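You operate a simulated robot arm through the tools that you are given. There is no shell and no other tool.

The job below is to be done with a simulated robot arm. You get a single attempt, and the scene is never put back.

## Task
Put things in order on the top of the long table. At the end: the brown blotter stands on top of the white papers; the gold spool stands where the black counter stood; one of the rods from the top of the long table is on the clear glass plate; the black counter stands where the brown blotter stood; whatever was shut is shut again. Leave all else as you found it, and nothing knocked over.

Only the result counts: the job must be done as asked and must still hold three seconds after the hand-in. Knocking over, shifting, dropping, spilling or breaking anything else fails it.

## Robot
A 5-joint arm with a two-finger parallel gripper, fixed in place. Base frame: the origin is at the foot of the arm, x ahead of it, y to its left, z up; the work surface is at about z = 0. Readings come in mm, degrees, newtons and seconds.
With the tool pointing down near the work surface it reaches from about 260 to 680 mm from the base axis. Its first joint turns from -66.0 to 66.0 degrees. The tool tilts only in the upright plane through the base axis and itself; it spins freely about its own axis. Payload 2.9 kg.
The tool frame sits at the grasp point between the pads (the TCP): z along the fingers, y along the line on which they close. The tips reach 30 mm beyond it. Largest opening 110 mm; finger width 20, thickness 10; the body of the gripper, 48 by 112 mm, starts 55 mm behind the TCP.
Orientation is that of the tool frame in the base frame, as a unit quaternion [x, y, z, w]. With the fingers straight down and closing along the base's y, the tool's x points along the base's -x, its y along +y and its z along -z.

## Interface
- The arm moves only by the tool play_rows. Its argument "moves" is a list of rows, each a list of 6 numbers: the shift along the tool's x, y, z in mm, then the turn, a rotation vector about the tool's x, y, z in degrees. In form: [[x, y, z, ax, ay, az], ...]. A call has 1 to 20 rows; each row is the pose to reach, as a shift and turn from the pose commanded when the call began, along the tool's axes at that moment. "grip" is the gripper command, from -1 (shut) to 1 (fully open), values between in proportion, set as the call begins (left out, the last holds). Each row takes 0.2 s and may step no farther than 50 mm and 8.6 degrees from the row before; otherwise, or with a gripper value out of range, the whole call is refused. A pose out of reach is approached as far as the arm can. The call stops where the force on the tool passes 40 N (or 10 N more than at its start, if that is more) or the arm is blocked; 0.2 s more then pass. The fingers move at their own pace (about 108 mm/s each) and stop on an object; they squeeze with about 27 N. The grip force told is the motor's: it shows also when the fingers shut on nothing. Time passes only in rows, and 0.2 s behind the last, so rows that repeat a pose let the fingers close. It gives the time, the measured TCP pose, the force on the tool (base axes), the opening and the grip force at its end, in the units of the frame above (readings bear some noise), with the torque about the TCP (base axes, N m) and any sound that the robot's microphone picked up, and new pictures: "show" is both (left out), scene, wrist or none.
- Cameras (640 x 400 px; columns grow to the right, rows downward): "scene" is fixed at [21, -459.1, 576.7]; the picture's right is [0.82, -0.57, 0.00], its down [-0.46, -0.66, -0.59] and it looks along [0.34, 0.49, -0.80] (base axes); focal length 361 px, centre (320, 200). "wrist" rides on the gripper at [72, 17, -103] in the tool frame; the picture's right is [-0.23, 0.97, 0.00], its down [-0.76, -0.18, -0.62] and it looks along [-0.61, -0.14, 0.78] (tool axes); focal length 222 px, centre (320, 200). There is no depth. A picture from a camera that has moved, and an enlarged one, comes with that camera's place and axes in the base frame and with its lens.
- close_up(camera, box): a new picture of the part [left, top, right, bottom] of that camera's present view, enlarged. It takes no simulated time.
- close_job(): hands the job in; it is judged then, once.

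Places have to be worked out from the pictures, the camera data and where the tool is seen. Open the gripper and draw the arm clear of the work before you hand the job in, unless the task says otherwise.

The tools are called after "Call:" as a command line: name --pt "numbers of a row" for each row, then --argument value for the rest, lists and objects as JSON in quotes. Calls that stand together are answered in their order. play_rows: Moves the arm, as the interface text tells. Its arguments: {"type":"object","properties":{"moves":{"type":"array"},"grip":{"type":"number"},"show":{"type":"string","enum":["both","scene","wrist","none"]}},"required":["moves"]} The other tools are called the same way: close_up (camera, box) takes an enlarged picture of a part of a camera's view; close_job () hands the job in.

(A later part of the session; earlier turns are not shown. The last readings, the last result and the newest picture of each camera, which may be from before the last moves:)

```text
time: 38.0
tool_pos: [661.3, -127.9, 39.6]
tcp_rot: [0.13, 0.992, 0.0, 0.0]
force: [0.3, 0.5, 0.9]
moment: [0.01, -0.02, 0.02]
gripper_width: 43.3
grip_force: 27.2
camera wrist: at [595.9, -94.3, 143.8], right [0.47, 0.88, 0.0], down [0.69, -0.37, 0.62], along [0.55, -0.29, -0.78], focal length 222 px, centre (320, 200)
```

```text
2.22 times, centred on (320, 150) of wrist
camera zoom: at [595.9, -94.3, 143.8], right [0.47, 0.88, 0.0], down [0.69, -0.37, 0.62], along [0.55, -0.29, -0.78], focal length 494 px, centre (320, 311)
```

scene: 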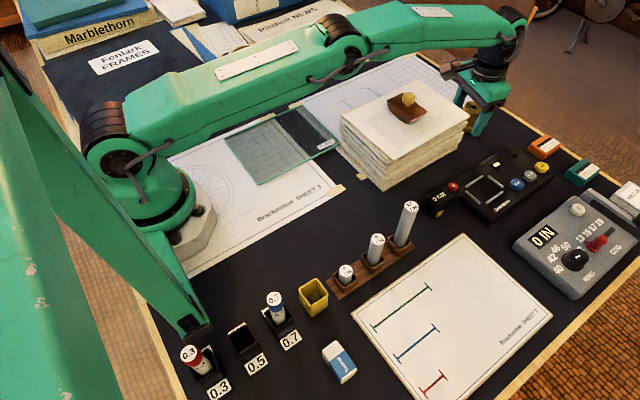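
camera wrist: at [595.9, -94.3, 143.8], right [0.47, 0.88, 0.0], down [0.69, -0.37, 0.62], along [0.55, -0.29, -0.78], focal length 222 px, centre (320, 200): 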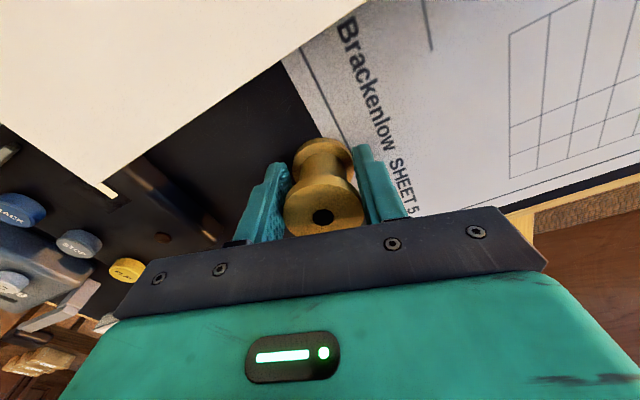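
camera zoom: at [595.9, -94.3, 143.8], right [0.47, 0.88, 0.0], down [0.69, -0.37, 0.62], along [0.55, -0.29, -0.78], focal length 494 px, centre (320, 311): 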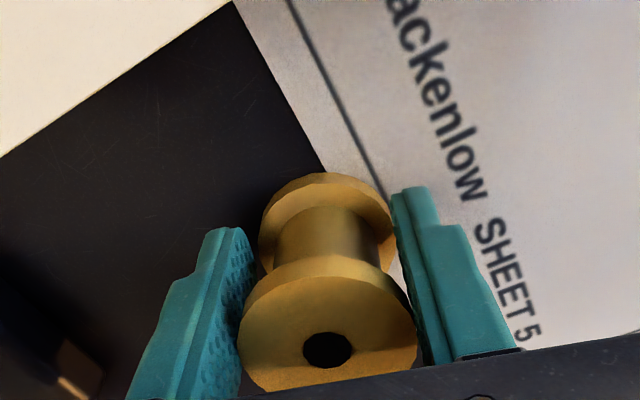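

The spool is held at 43.3 mm. I lift it straight up, pulling in slightly as it clears the stack's height.

Call:
play_rows --pt "0 0 -4 0 0 0" --pt "0 0 -20 0 0 0" --pt "0 0 -50 0 0 0" --pt "2 -1 -70 0 0 0" --pt "8 -3 -90 0 0 0" --pt "12 -4 -110 0 0 0" --pt "22 -9 -135 0 0 0" --pt "22 -9 -135 0 0 0"

Call:
close_up --camera "wrist" --box '[200, 60, 440, 240]'

Call:
close_up --camera "scene" --box '[420, 0, 580, 160]'

```text
time: 39.8
tool_pos: [638.5, -131.1, 174.8]
tcp_rot: [0.13, 0.991, 0.0, 0.0]
force: [0.5, -0.7, -1.3]
moment: [0.0, 0.01, 0.0]
gripper_width: 43.7
grip_force: 26.9
camera wrist: at [572.0, -96.9, 279.0], right [0.47, 0.88, 0.0], down [0.69, -0.37, 0.62], along [0.55, -0.29, -0.78], focal length 222 px, centre (320, 200)
```

scene: 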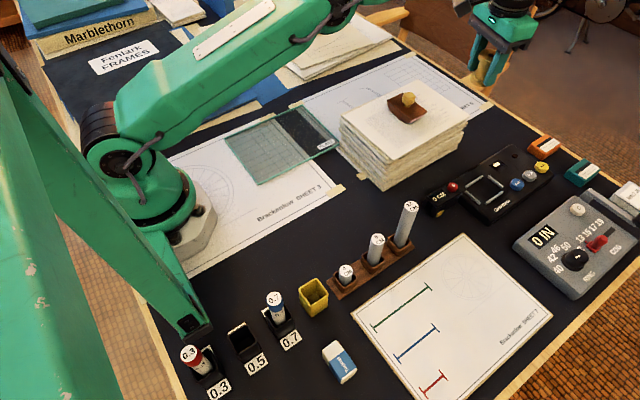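
wrist: 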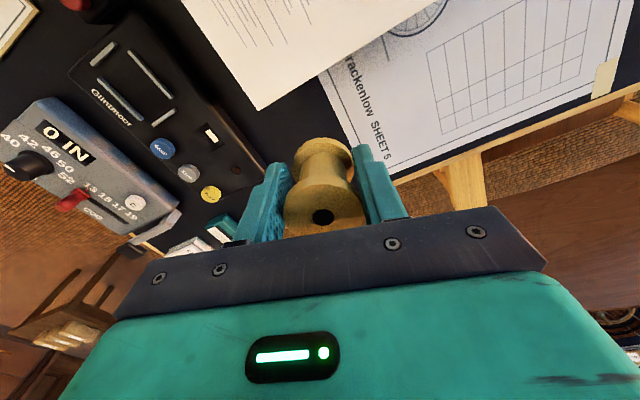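

```text
2.22 times, centred on (320, 150) of wrist
camera zoom: at [572.0, -96.9, 279.0], right [0.47, 0.88, 0.0], down [0.69, -0.37, 0.62], along [0.55, -0.29, -0.78], focal length 494 px, centre (320, 311)
```

zoom: 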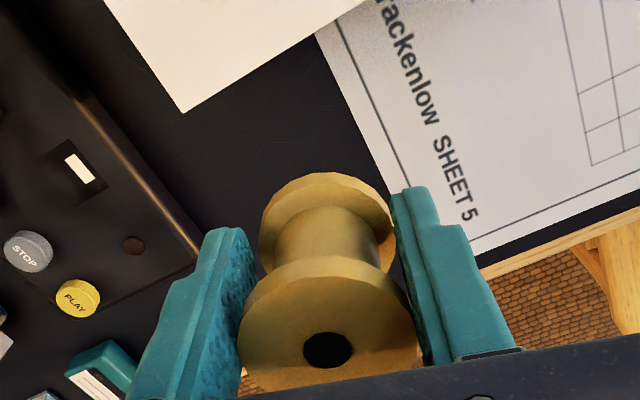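

```text
2.50 times, centred on (500, 80) of scene
camera zoom: at [21.0, -459.1, 576.7], right [0.82, -0.57, 0.0], down [-0.46, -0.66, -0.59], along [0.34, 0.49, -0.8], focal length 903 px, centre (-130, 500)
```

zoom: 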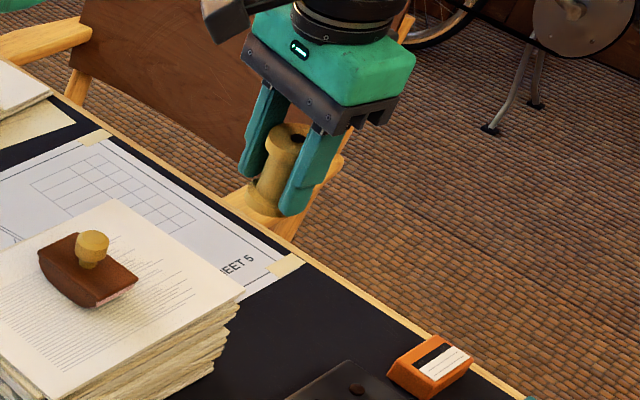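

The spool hangs straight. I carry it across the deck at this height to above the counter's old place.

Call:
play_rows --pt "27.8 -24.65 -3 0 0 0" --pt "55.6 -49.3 -6 0 0 0" --pt "83.4 -74 -10 0 0 0" --pt "111.2 -98.6 -10 0 0 0" --pt "139 -123.3 -10 0 0 0" --pt "166.8 -147.9 -10 0 0 0" --pt "194.6 -172.6 -10 0 0 0" --pt "212 -188 -10 0 0 0" --pt "222.4 -197.2 -10 0 0 0" --pt "222.4 -197.2 -10 0 0 0"

Call:
close_up --camera "scene" --box '[340, 100, 500, 260]'

Call:
close_up --camera "wrist" --box '[160, 40, 440, 240]'

```text
time: 42.0
tool_pos: [371.2, -265.0, 185.9]
tcp_rot: [0.131, 0.991, 0.0, 0.0]
force: [-0.3, -0.5, -1.9]
moment: [0.01, 0.01, 0.0]
gripper_width: 43.4
grip_force: 26.7
camera wrist: at [305.8, -231.2, 289.1], right [0.47, 0.88, 0.0], down [0.69, -0.37, 0.62], along [0.55, -0.29, -0.78], focal length 222 px, centre (320, 200)
```

scene: 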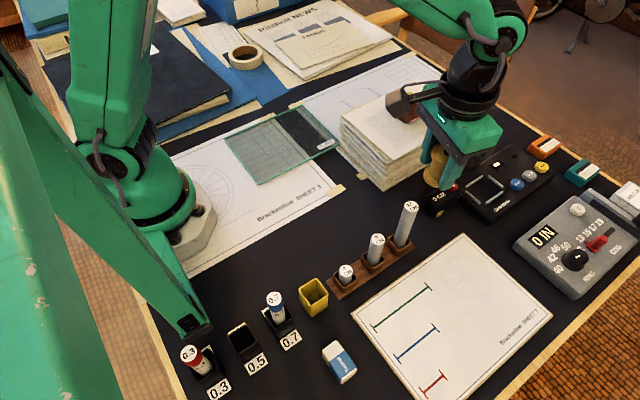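
wrist: 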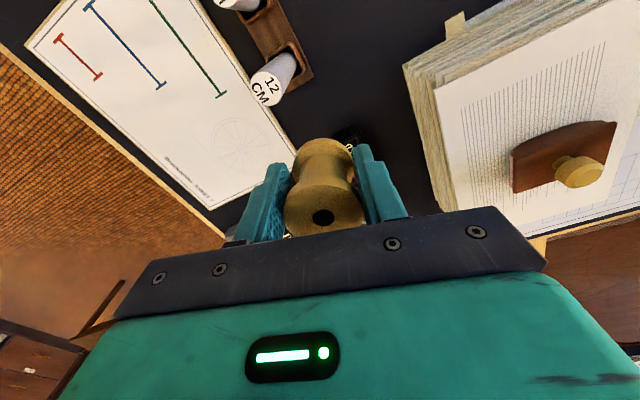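

```text
2.50 times, centred on (420, 180) of scene
camera zoom: at [21.0, -459.1, 576.7], right [0.82, -0.57, 0.0], down [-0.46, -0.66, -0.59], along [0.34, 0.49, -0.8], focal length 903 px, centre (70, 250)
```

zoom: 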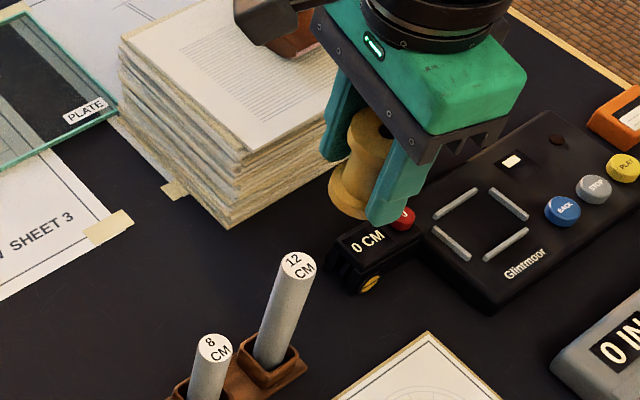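

```text
2.00 times, centred on (300, 140) of wrist
camera zoom: at [305.8, -231.2, 289.1], right [0.47, 0.88, 0.0], down [0.69, -0.37, 0.62], along [0.55, -0.29, -0.78], focal length 444 px, centre (360, 320)
```

zoom: 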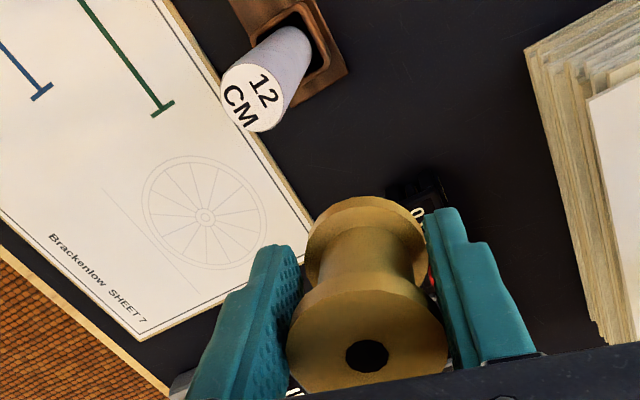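

The spool is above the counter's old spot; the tall rod's top is at (319,−279), clear of the palm. I lower partway to z≈80 and recheck clearances.

Call:
play_rows --pt "0 0 35 0 0 0" --pt "0 0 70 0 0 0" --pt "0 0 95 0 0 0" --pt "0 0 105 0 0 0" --pt "0 0 105 0 0 0"

Call:
close_up --camera "scene" --box '[340, 140, 480, 260]'

Call:
close_up --camera "wrist" --box '[160, 0, 440, 240]'

```text
time: 43.2
tool_pos: [371.6, -265.2, 81.3]
tcp_rot: [0.131, 0.991, 0.0, 0.0]
force: [0.0, 0.3, -2.2]
moment: [0.0, -0.01, -0.01]
gripper_width: 43.3
grip_force: 26.7
camera wrist: at [306.0, -230.6, 183.7], right [0.47, 0.88, 0.0], down [0.69, -0.37, 0.62], along [0.55, -0.29, -0.78], focal length 222 px, centre (320, 200)
```

scene: 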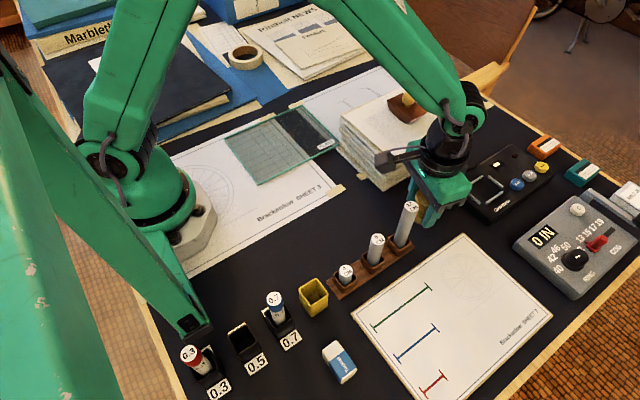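
wrist: 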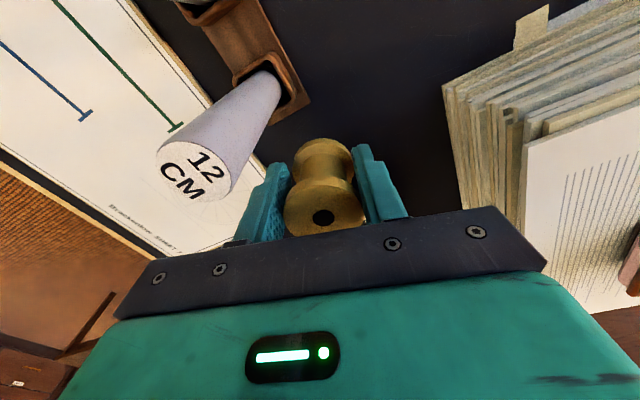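

```text
3.33 times, centred on (410, 200) of scene
camera zoom: at [21.0, -459.1, 576.7], right [0.82, -0.57, 0.0], down [-0.46, -0.66, -0.59], along [0.34, 0.49, -0.8], focal length 1204 px, centre (20, 200)
```

zoom: 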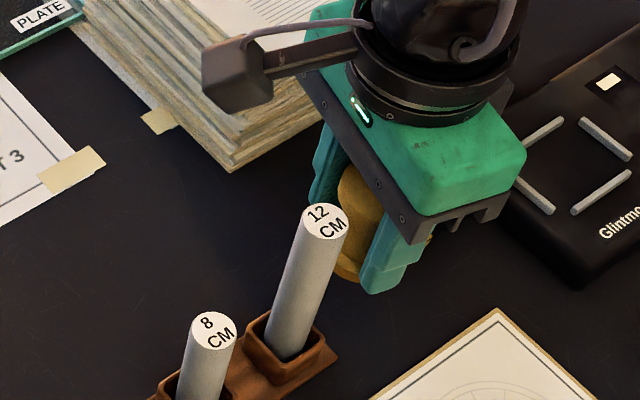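

```text
1.67 times, centred on (300, 120) of wrist
camera zoom: at [306.0, -230.6, 183.7], right [0.47, 0.88, 0.0], down [0.69, -0.37, 0.62], along [0.55, -0.29, -0.78], focal length 370 px, centre (353, 333)
```

zoom: 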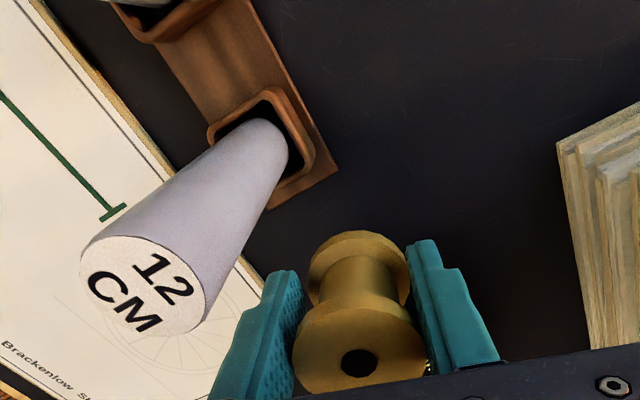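

Clearances look fine: the camera arm passes well to the left of the rod. I continue down to z≈58 and check again.

Call:
play_rows --pt "0 0 10 0 0 0" --pt "0 0 20 0 0 0" --pt "0 0 23 0 0 0" --pt "0 0 23 0 0 0"

Call:
close_up --camera "scene" --box '[340, 140, 480, 260]'

Call:
close_up --camera "wrist" --box '[100, 40, 440, 290]'

```text
time: 44.2
tool_pos: [373.1, -264.4, 56.9]
tcp_rot: [0.131, 0.991, 0.0, 0.001]
force: [0.1, 0.5, -1.7]
moment: [0.04, 0.04, -0.01]
gripper_width: 43.4
grip_force: 27.0
camera wrist: at [306.2, -230.1, 160.5], right [0.47, 0.88, 0.0], down [0.69, -0.37, 0.62], along [0.55, -0.29, -0.78], focal length 222 px, centre (320, 200)
```

scene: 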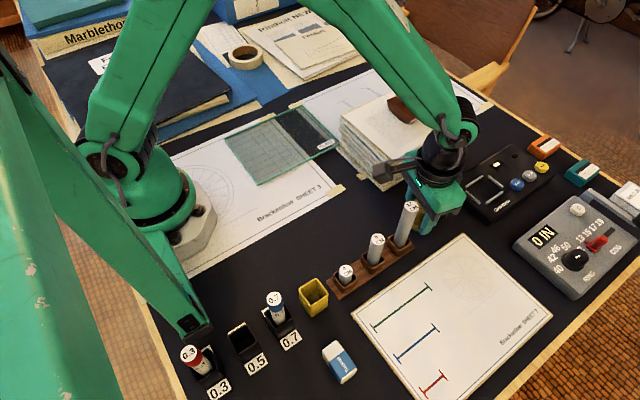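
wrist: 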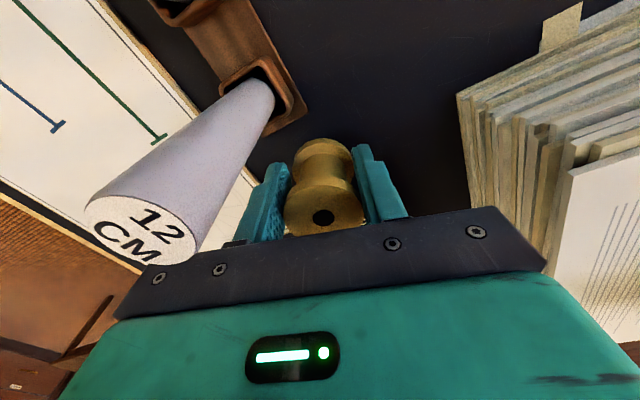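

```text
3.33 times, centred on (410, 200) of scene
camera zoom: at [21.0, -459.1, 576.7], right [0.82, -0.57, 0.0], down [-0.46, -0.66, -0.59], along [0.34, 0.49, -0.8], focal length 1204 px, centre (20, 200)
```

zoom: 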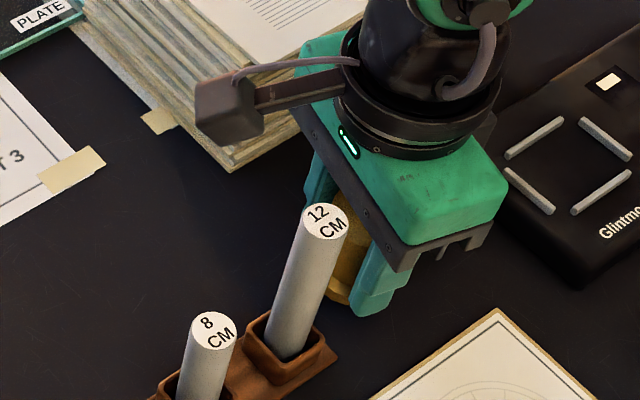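

```text
1.60 times, centred on (270, 165) of wrist
camera zoom: at [306.2, -230.1, 160.5], right [0.47, 0.88, 0.0], down [0.69, -0.37, 0.62], along [0.55, -0.29, -0.78], focal length 355 px, centre (400, 256)
```

zoom: 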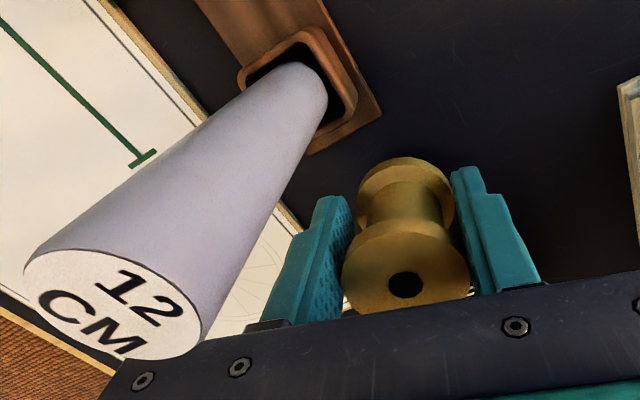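

The rod top (≈(318,−280), z≈127) keeps about 13 mm from the palm edge by my numbers. I lower another 14 mm and read the force.

Call:
play_rows --pt "0 0 7 0 0 0" --pt "0 0 12 0 0 0" --pt "0 0 14.5 0 0 0" --pt "0 0 14.5 0 0 0"

Call:
close_up --camera "scene" --box '[340, 140, 480, 260]'

Call:
close_up --camera "wrist" --box '[0, 40, 360, 320]'

```text
time: 45.2
tool_pos: [373.3, -264.2, 41.2]
tcp_rot: [0.13, 0.991, 0.0, 0.0]
force: [1.1, -0.5, -3.4]
moment: [0.01, 0.02, -0.01]
gripper_width: 43.3
grip_force: 27.3
camera wrist: at [306.4, -230.2, 146.1], right [0.47, 0.88, 0.0], down [0.69, -0.37, 0.62], along [0.55, -0.29, -0.78], focal length 222 px, centre (320, 200)
```

scene: 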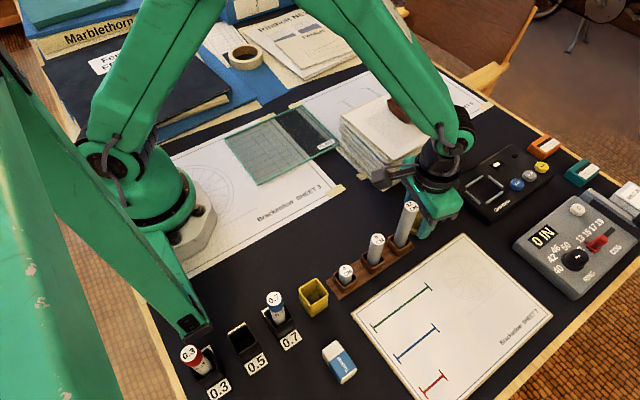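
wrist: 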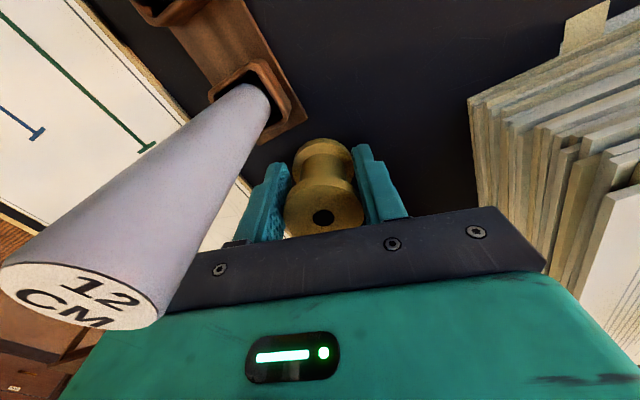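

```text
3.33 times, centred on (410, 200) of scene
camera zoom: at [21.0, -459.1, 576.7], right [0.82, -0.57, 0.0], down [-0.46, -0.66, -0.59], along [0.34, 0.49, -0.8], focal length 1204 px, centre (20, 200)
```

zoom: 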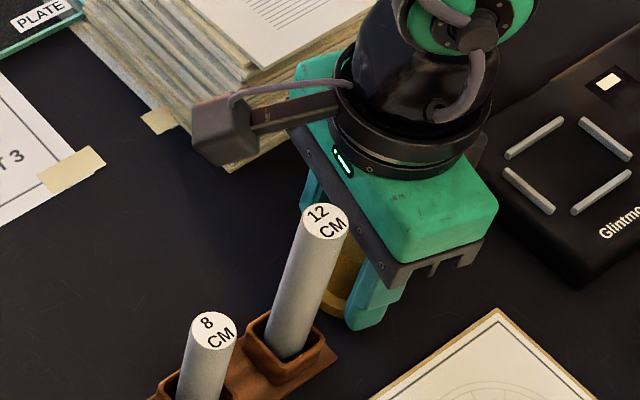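

```text
1.43 times, centred on (180, 180) of wrist
camera zoom: at [306.4, -230.2, 146.1], right [0.47, 0.88, 0.0], down [0.69, -0.37, 0.62], along [0.55, -0.29, -0.78], focal length 317 px, centre (520, 229)
```

zoom: 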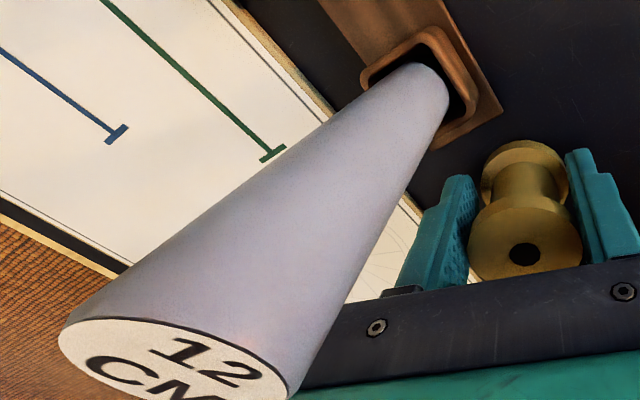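

The rod has not moved (same place in the scene view) and no contact yet. I lower in 1 mm steps.

Call:
play_rows --pt "0 0 1.2 0 0 0" --pt "0 0 1.2 0 0 0" --show "none"

```text
time: 45.8
tool_pos: [372.7, -264.0, 40.3]
tcp_rot: [0.131, 0.991, 0.0, 0.0]
force: [0.7, -0.4, -2.1]
moment: [-0.01, 0.02, -0.03]
gripper_width: 43.4
grip_force: 26.9
```

Call:
play_rows --pt "0 0 0.8 0 0 0" --pt "0 0 0.8 0 0 0" --show "none"

```text
time: 46.4
tool_pos: [373.3, -263.7, 40.6]
tcp_rot: [0.13, 0.991, 0.0, 0.0]
force: [1.0, 0.6, -1.8]
moment: [0.01, -0.02, 0.0]
gripper_width: 43.2
grip_force: 27.1
```

Still carrying the spool's weight; I lower another 0.8 mm.

Call:
play_rows --pt "0 0 0.8 0 0 0" --pt "0 0 0.8 0 0 0" --show "none"

```text
time: 47.0
tool_pos: [374.2, -264.6, 40.2]
tcp_rot: [0.13, 0.992, -0.001, 0.0]
force: [-1.7, 0.0, 1.9]
moment: [-0.04, 0.04, -0.03]
gripper_width: 43.1
grip_force: 27.1
```

The spool has just touched the table (+1.9 N). I open the fingers to release it.

Call:
play_rows --grip 0.15 --pt "0 0 0 0 0 0" --pt "0 0 0 0 0 0" --pt "0 0 0 0 0 0"

Call:
close_up --camera "wrist" --box '[200, 60, 440, 240]'

Call:
close_up --camera "scene" --box '[340, 140, 480, 260]'

```text
time: 47.8
tool_pos: [373.0, -265.3, 40.1]
tcp_rot: [0.13, 0.991, 0.0, 0.0]
force: [0.6, 0.4, -0.3]
moment: [0.01, -0.02, 0.0]
gripper_width: 63.1
grip_force: 0.0
camera wrist: at [306.3, -230.5, 143.5], right [0.47, 0.88, 0.0], down [0.69, -0.37, 0.62], along [0.55, -0.29, -0.78], focal length 222 px, centre (320, 200)
```

scene: 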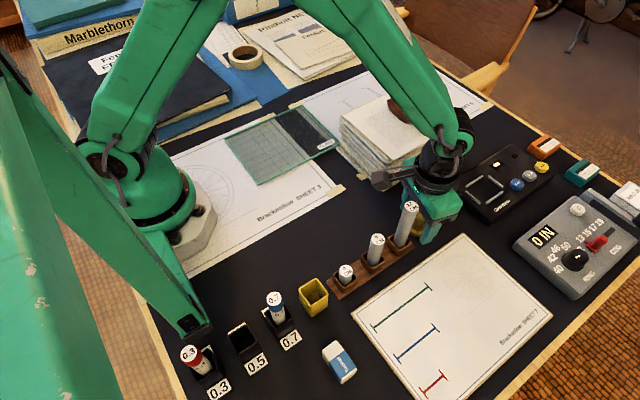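
wrist: 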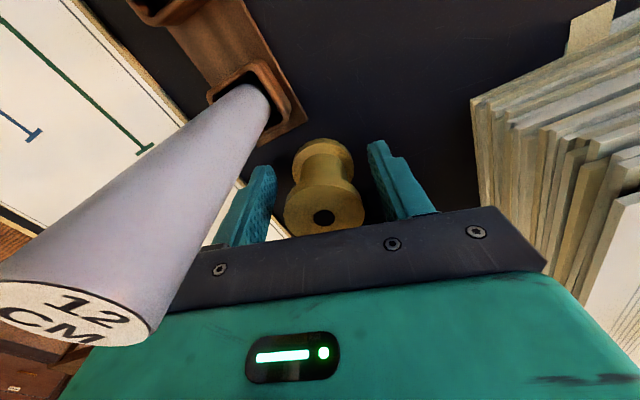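

```text
2.22 times, centred on (320, 150) of wrist
camera zoom: at [306.3, -230.5, 143.5], right [0.47, 0.88, 0.0], down [0.69, -0.37, 0.62], along [0.55, -0.29, -0.78], focal length 494 px, centre (320, 311)
```

zoom: 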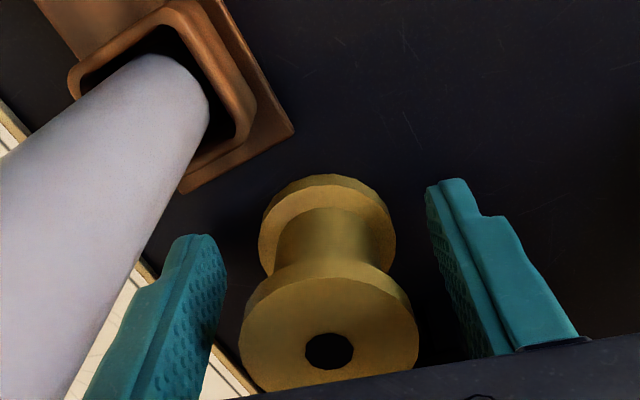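

```text
3.33 times, centred on (410, 200) of scene
camera zoom: at [21.0, -459.1, 576.7], right [0.82, -0.57, 0.0], down [-0.46, -0.66, -0.59], along [0.34, 0.49, -0.8], focal length 1204 px, centre (20, 200)
```

zoom: 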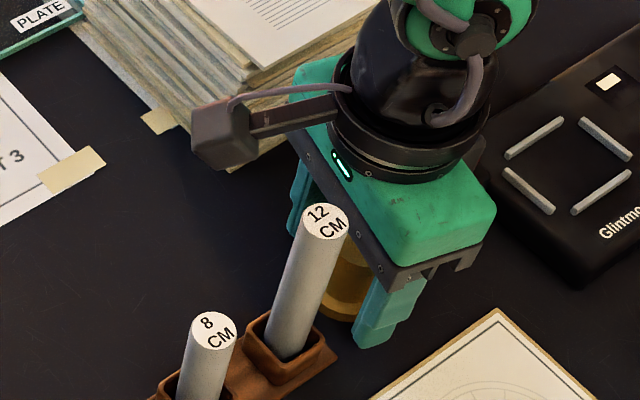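

The spool stands free. I lift straight up and view the result.

Call:
play_rows --pt "0 0 -10 0 0 0" --pt "0 0 -35 0 0 0" --pt "0 0 -75 0 0 0" --pt "0 0 -120 0 0 0" --pt "0 0 -165 0 0 0" --pt "0 0 -165 0 0 0"

Call:
close_up --camera "scene" --box '[340, 140, 480, 260]'

Call:
close_up --camera "wrist" --box '[180, 0, 420, 200]'

```text
time: 49.2
tool_pos: [372.5, -264.4, 204.4]
tcp_rot: [0.131, 0.991, -0.001, 0.0]
force: [0.4, -0.2, -0.1]
moment: [-0.02, 0.0, -0.01]
gripper_width: 63.2
grip_force: 0.1
camera wrist: at [305.4, -230.4, 309.2], right [0.47, 0.88, 0.0], down [0.69, -0.37, 0.62], along [0.55, -0.29, -0.78], focal length 222 px, centre (320, 200)
```

scene: 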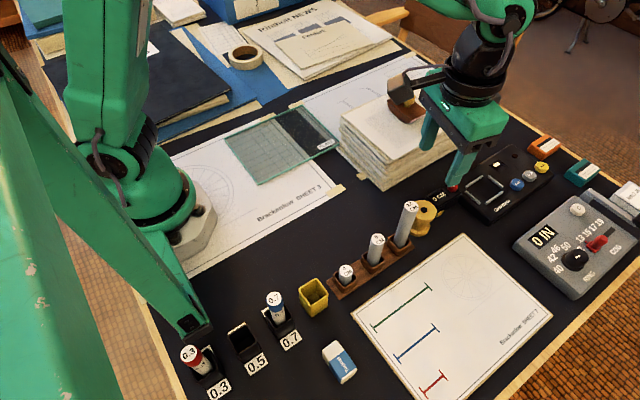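
wrist: 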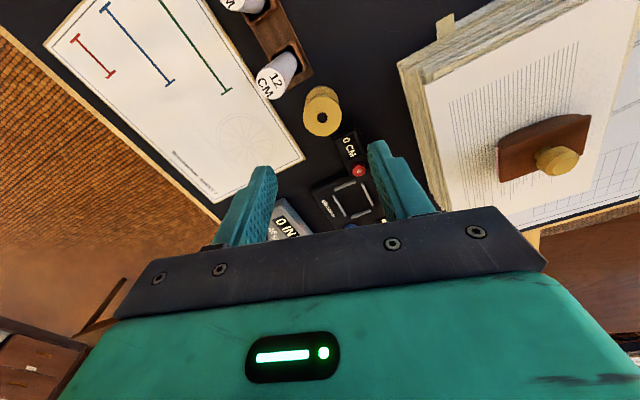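

```text
3.33 times, centred on (410, 200) of scene
camera zoom: at [21.0, -459.1, 576.7], right [0.82, -0.57, 0.0], down [-0.46, -0.66, -0.59], along [0.34, 0.49, -0.8], focal length 1204 px, centre (20, 200)
```

zoom: 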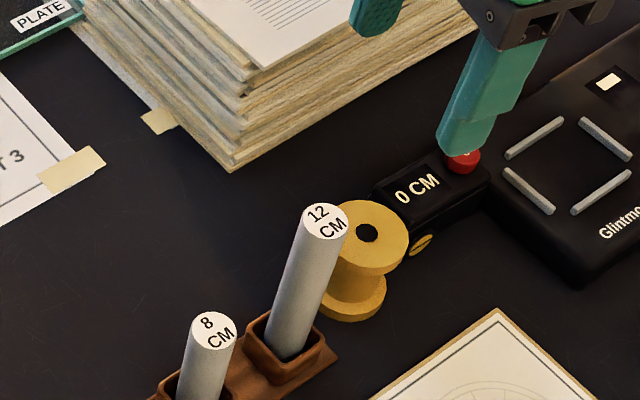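

```text
2.00 times, centred on (300, 100) of wrist
camera zoom: at [305.4, -230.4, 309.2], right [0.47, 0.88, 0.0], down [0.69, -0.37, 0.62], along [0.55, -0.29, -0.78], focal length 444 px, centre (360, 400)
```

zoom: 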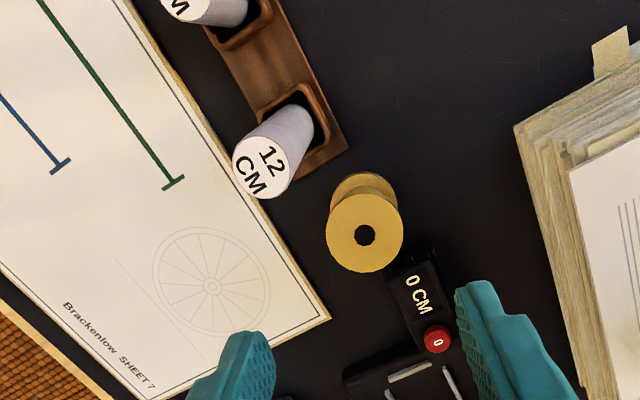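

The spool's centre is at about (379,−267), as wanted. Next is the short 4 CM rod near (198,−280): I move above it, turning the tool square again.

Call:
play_rows --grip 0.1 --pt "41 -14.9 0 0 0 0" --pt "82.1 -29.8 0 0 0 -4" --pt "123.2 -44.6 0 0 0 -8" --pt "164.2 -59.5 0 0 0 -12" --pt "164.2 -59.5 20 0 0 -15" --pt "164.2 -59.5 50 0 0 -15" --pt "164.2 -59.5 60 0 0 -15" --pt "164.2 -59.5 60 0 0 -15"

Call:
close_up --camera "wrist" --box '[220, 60, 420, 220]'

Call:
close_up --camera "scene" --box '[290, 200, 430, 320]'

```text
time: 51.0
tool_pos: [198.3, -279.8, 144.0]
tcp_rot: [0.0, 1.0, 0.0, -0.001]
force: [-0.1, -0.3, 0.6]
moment: [-0.03, 0.02, 0.03]
gripper_width: 60.7
grip_force: 0.2
camera wrist: at [125.8, -264.2, 248.2], right [0.23, 0.97, 0.0], down [0.76, -0.18, 0.62], along [0.61, -0.14, -0.78], focal length 222 px, centre (320, 200)
```

scene: 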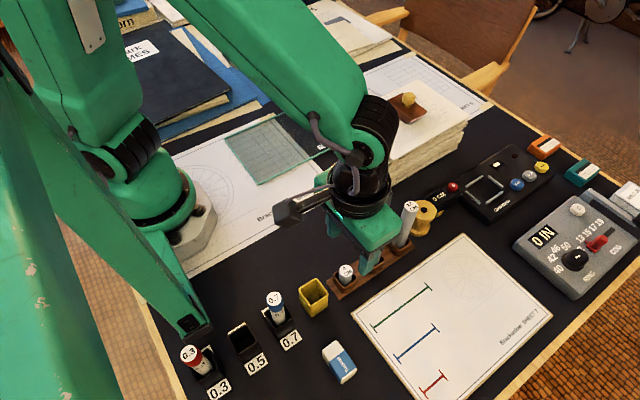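
wrist: 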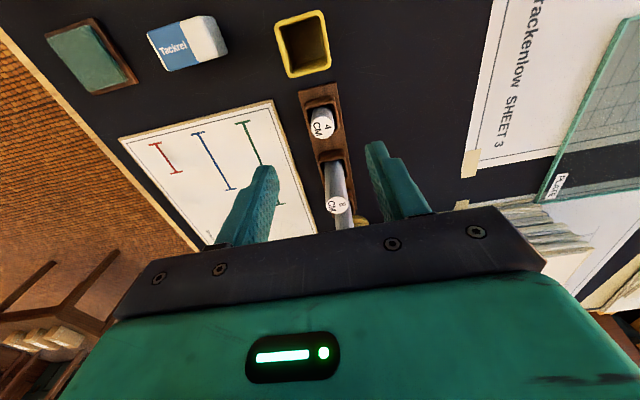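

```text
2.50 times, centred on (320, 140) of wrist
camera zoom: at [125.8, -264.2, 248.2], right [0.23, 0.97, 0.0], down [0.76, -0.18, 0.62], along [0.61, -0.14, -0.78], focal length 555 px, centre (320, 350)
```

zoom: 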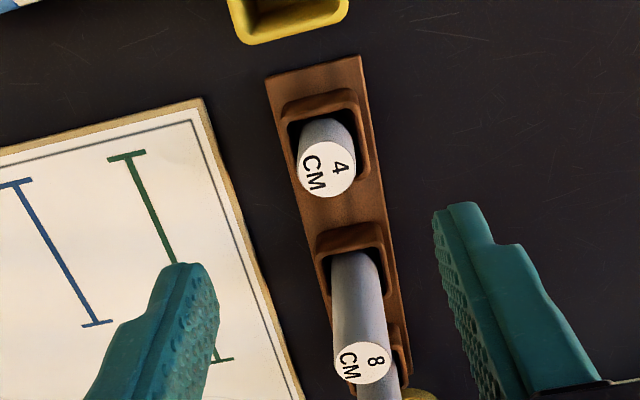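

```text
3.33 times, centred on (360, 260) of scene
camera zoom: at [21.0, -459.1, 576.7], right [0.82, -0.57, 0.0], down [-0.46, -0.66, -0.59], along [0.34, 0.49, -0.8], focal length 1204 px, centre (187, 0)
```

zoom: 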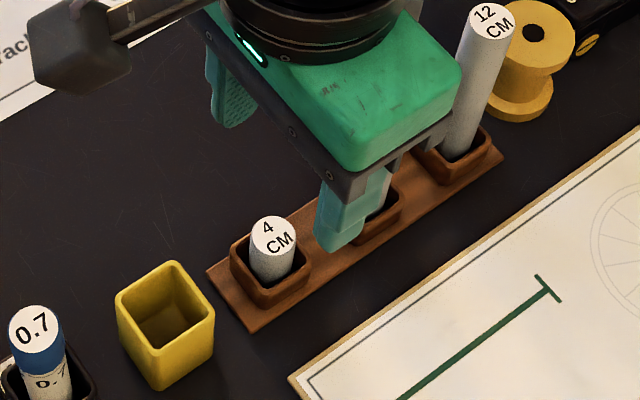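

The 4 CM rod's top is at about (199.5,−279). I enlarge the cup to judge its rim height.

Call:
close_up --camera "scene" --box '[325, 250, 385, 300]'

Call:
close_up --camera "wrist" --box '[290, 75, 360, 145]'

```text
8.00 times, centred on (355, 275) of scene
camera zoom: at [21.0, -459.1, 576.7], right [0.82, -0.57, 0.0], down [-0.46, -0.66, -0.59], along [0.34, 0.49, -0.8], focal length 2890 px, centre (40, -400)
```

zoom: 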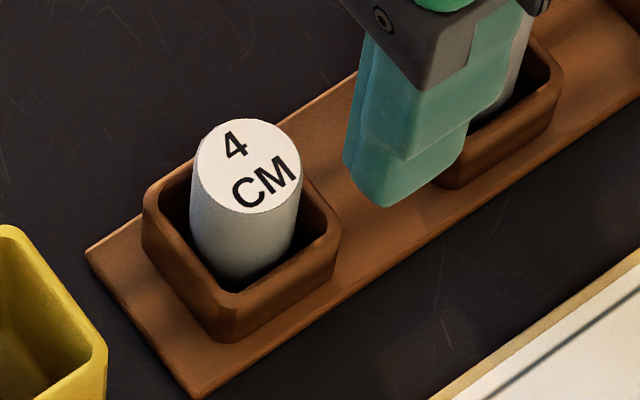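

```text
5.71 times, centred on (325, 110) of wrist
camera zoom: at [125.8, -264.2, 248.2], right [0.23, 0.97, 0.0], down [0.76, -0.18, 0.62], along [0.61, -0.14, -0.78], focal length 1269 px, centre (291, 714)
```

zoom: 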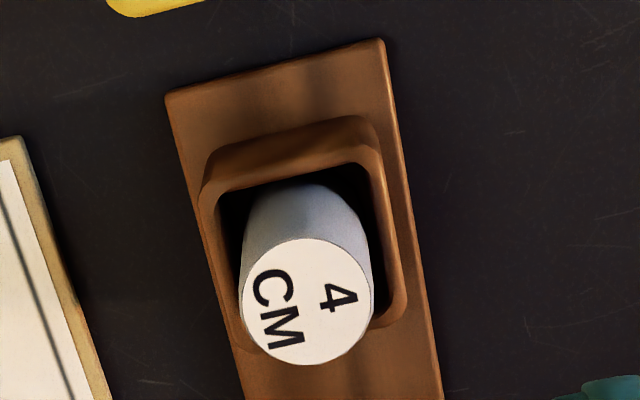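

The cup rim is only about 18 mm high and the rod stands about 27 mm above it. I lower so the tips stop around z=23, just above the rim.

Call:
play_rows --pt "-1.4 1.5 30 0 0 0" --pt "-1.4 1.5 60 0 0 0" --pt "-1.4 1.5 80 0 0 0" --pt "-1.4 1.5 91 0 0 0" --pt "-1.4 1.5 91 0 0 0"

Call:
close_up --camera "wrist" --box '[220, 60, 420, 220]'

Call:
close_up --camera "scene" --box '[300, 210, 420, 310]'

```text
time: 52.2
tool_pos: [199.7, -278.4, 53.3]
tcp_rot: [0.0, 1.0, 0.0, 0.0]
force: [0.1, 0.4, 0.5]
moment: [0.0, 0.0, 0.01]
gripper_width: 60.5
grip_force: 0.1
camera wrist: at [127.2, -262.2, 157.6], right [0.23, 0.97, 0.0], down [0.76, -0.18, 0.62], along [0.61, -0.14, -0.78], focal length 222 px, centre (320, 200)
```

scene: 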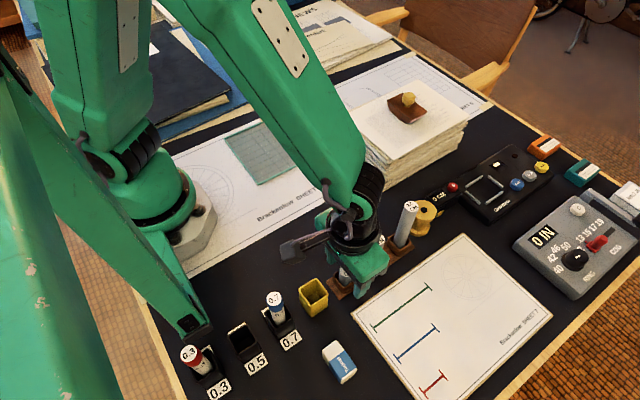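
wrist: 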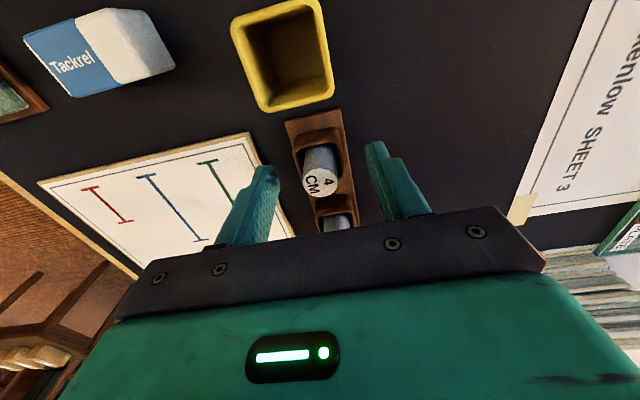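

```text
2.50 times, centred on (320, 140) of wrist
camera zoom: at [127.2, -262.2, 157.6], right [0.23, 0.97, 0.0], down [0.76, -0.18, 0.62], along [0.61, -0.14, -0.78], focal length 555 px, centre (320, 350)
```

zoom: 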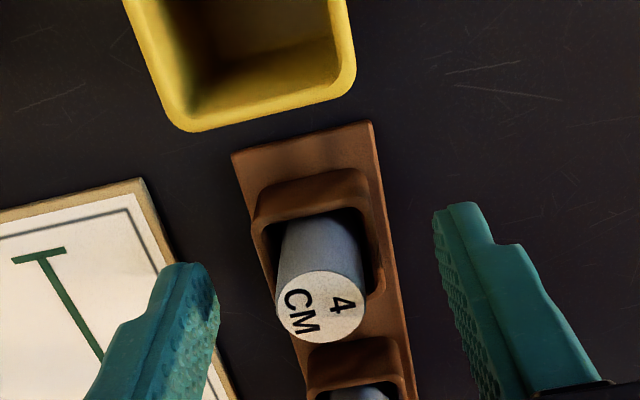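

```text
4.00 times, centred on (360, 260) of scene
camera zoom: at [21.0, -459.1, 576.7], right [0.82, -0.57, 0.0], down [-0.46, -0.66, -0.59], along [0.34, 0.49, -0.8], focal length 1445 px, centre (160, -40)
```

zoom: 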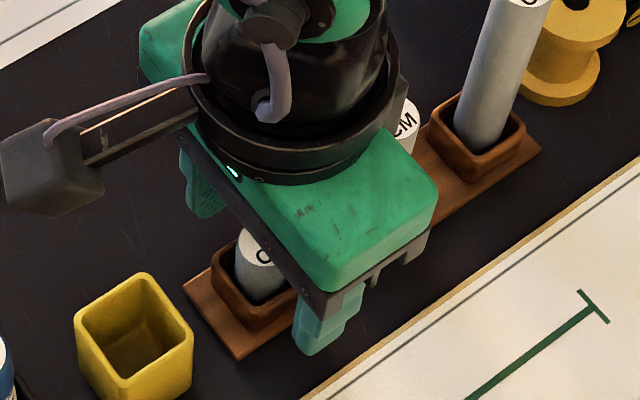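

The rod is centred between the fingers, tips just above the cup rim. I close on it.

Call:
play_rows --grip -1 --pt "0 0 0 0 0 0" --pt "0 0 0 0 0 0" --pt "0 0 0 0 0 0" --pt "0 0 0 0 0 0" --show "wrist"

Call:
close_up --camera "wrist" --box '[220, 60, 420, 220]'

```text
time: 53.2
tool_pos: [200.4, -278.0, 53.8]
tcp_rot: [-0.001, 1.0, 0.0, 0.0]
force: [5.4, 7.1, -3.8]
moment: [0.13, -0.22, -0.23]
gripper_width: 31.8
grip_force: 45.1
camera wrist: at [127.2, -262.0, 157.8], right [0.23, 0.97, 0.0], down [0.76, -0.18, 0.62], along [0.61, -0.14, -0.78], focal length 222 px, centre (320, 200)
```

wrist: 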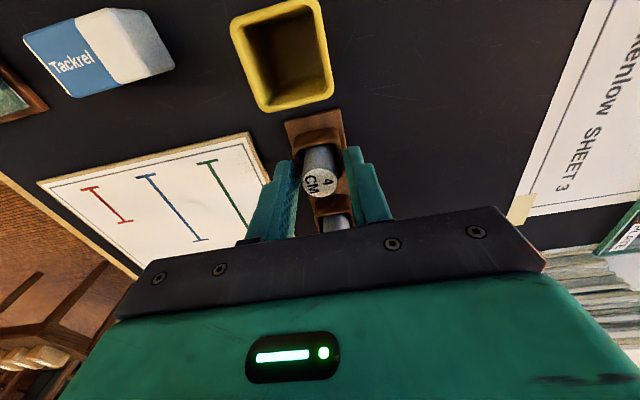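

```text
2.50 times, centred on (320, 140) of wrist
camera zoom: at [127.2, -262.0, 157.8], right [0.23, 0.97, 0.0], down [0.76, -0.18, 0.62], along [0.61, -0.14, -0.78], focal length 555 px, centre (320, 350)
```

zoom: 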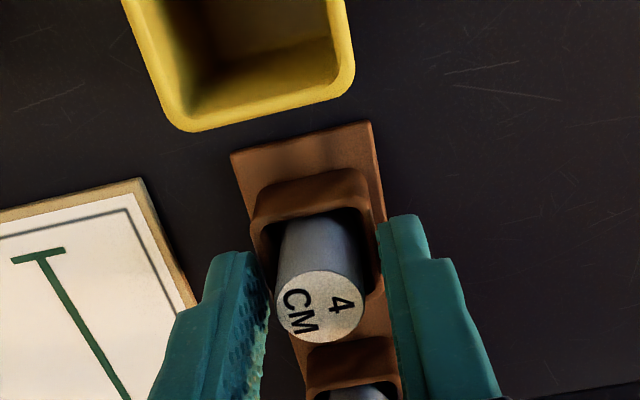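

The opening stopped at 31.8 mm with high force: the tips are pressing the cup, so its rim is higher than I judged. I open again at once and compare the stand's position.

Call:
play_rows --grip 0.1 --pt "0 0 0 0 0 0" --pt "0 0 0 0 0 0" --show "wrist"

Call:
close_up --camera "wrist" --box '[220, 60, 420, 220]'

Call:
close_up --camera "scene" --box '[300, 210, 420, 310]'

```text
time: 53.8
tool_pos: [200.8, -277.7, 53.9]
tcp_rot: [0.0, 1.0, 0.0, 0.0]
force: [0.1, -0.6, -0.5]
moment: [-0.01, 0.02, 0.01]
gripper_width: 60.5
grip_force: 0.1
camera wrist: at [127.2, -262.4, 158.0], right [0.23, 0.97, 0.0], down [0.76, -0.18, 0.62], along [0.61, -0.14, -0.78], focal length 222 px, centre (320, 200)
```

wrist: 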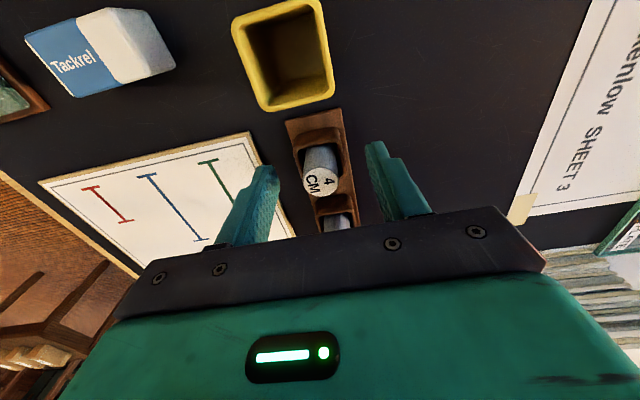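

```text
2.50 times, centred on (320, 140) of wrist
camera zoom: at [127.2, -262.4, 158.0], right [0.23, 0.97, 0.0], down [0.76, -0.18, 0.62], along [0.61, -0.14, -0.78], focal length 555 px, centre (320, 350)
```

zoom: 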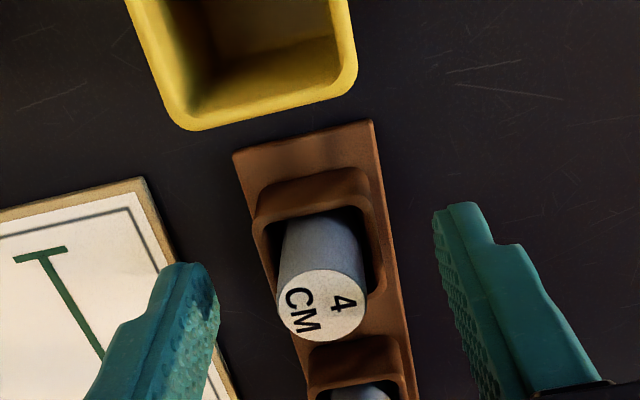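

```text
4.00 times, centred on (360, 260) of scene
camera zoom: at [21.0, -459.1, 576.7], right [0.82, -0.57, 0.0], down [-0.46, -0.66, -0.59], along [0.34, 0.49, -0.8], focal length 1445 px, centre (160, -40)
```

zoom: 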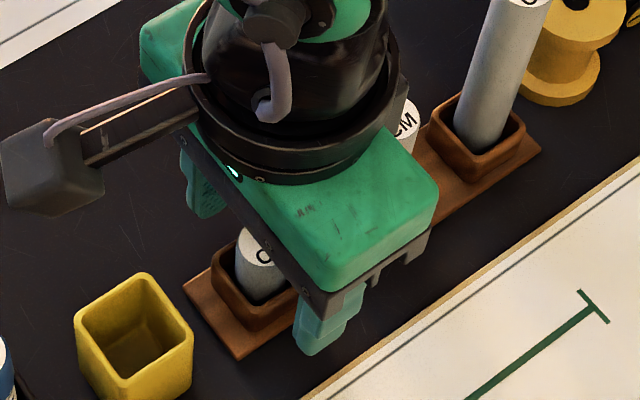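

The stand looks unmoved compared with before. I raise the tips 5 mm to clear the rim and close again.

Call:
play_rows --pt "0 0 -3 0 0 0" --pt "0 0 -5.5 0 0 0" --pt "0 0 -5.5 0 0 0" --show "none"

Call:
play_rows --grip -0.45 --pt "0 0 0 0 0 0" --pt "0 0 0 0 0 0" --pt "0 0 0 0 0 0" --show "wrist"

Call:
close_up --camera "wrist" --box '[220, 60, 420, 220]'

```text
time: 54.6
tool_pos: [200.5, -278.0, 58.8]
tcp_rot: [-0.001, 1.0, 0.0, 0.0]
force: [-0.7, 0.1, 0.7]
moment: [0.0, 0.0, -0.01]
gripper_width: 60.6
grip_force: 0.0
```

```text
time: 55.4
tool_pos: [199.3, -277.8, 58.9]
tcp_rot: [0.0, 1.0, 0.0, 0.0]
force: [-0.3, 0.1, 0.3]
moment: [-0.02, 0.0, 0.0]
gripper_width: 30.2
grip_force: 0.1
camera wrist: at [127.2, -262.2, 163.1], right [0.23, 0.97, 0.0], down [0.76, -0.18, 0.62], along [0.61, -0.14, -0.78], focal length 222 px, centre (320, 200)
```

wrist: 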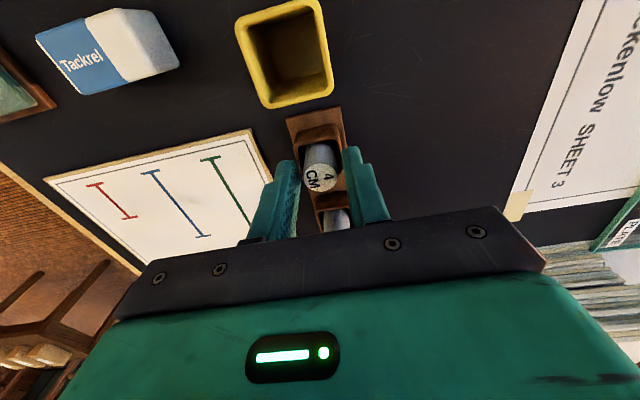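

```text
2.50 times, centred on (320, 140) of wrist
camera zoom: at [127.2, -262.2, 163.1], right [0.23, 0.97, 0.0], down [0.76, -0.18, 0.62], along [0.61, -0.14, -0.78], focal length 555 px, centre (320, 350)
```

zoom: 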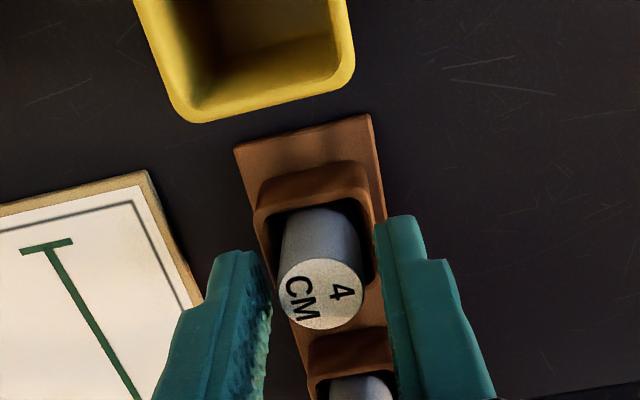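

At 30.2 mm there is no contact force, so the tips are now above the rim. I close onto the rod.

Call:
play_rows --grip -1 --pt "0 0 0 0 0 0" --pt "0 0 0 0 0 0" --pt "0 0 0 0 0 0" --pt "0 0 0 0 0 0" --show "wrist"

Call:
close_up --camera "wrist" --box '[220, 60, 420, 220]'

```text
time: 56.4
tool_pos: [200.8, -279.8, 58.4]
tcp_rot: [0.0, 1.0, 0.001, 0.0]
force: [-0.1, -0.8, 0.4]
moment: [0.0, 0.02, 0.0]
gripper_width: 19.6
grip_force: 27.7
camera wrist: at [127.2, -262.2, 163.1], right [0.23, 0.97, 0.0], down [0.76, -0.18, 0.62], along [0.61, -0.14, -0.78], focal length 222 px, centre (320, 200)
```

wrist: 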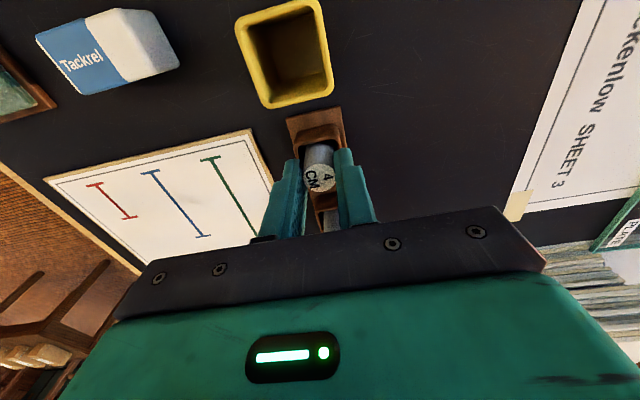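

```text
2.50 times, centred on (320, 140) of wrist
camera zoom: at [127.2, -262.2, 163.1], right [0.23, 0.97, 0.0], down [0.76, -0.18, 0.62], along [0.61, -0.14, -0.78], focal length 555 px, centre (320, 350)
```

zoom: 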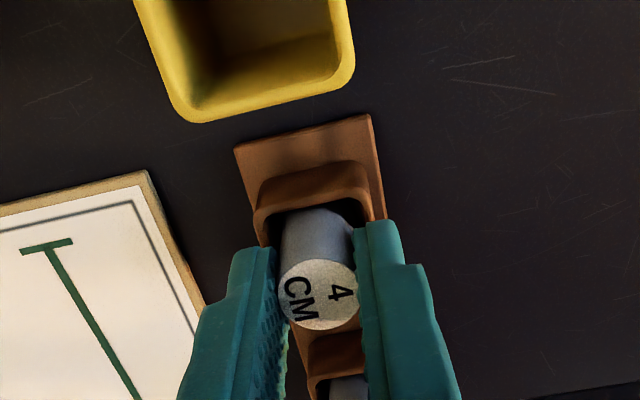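

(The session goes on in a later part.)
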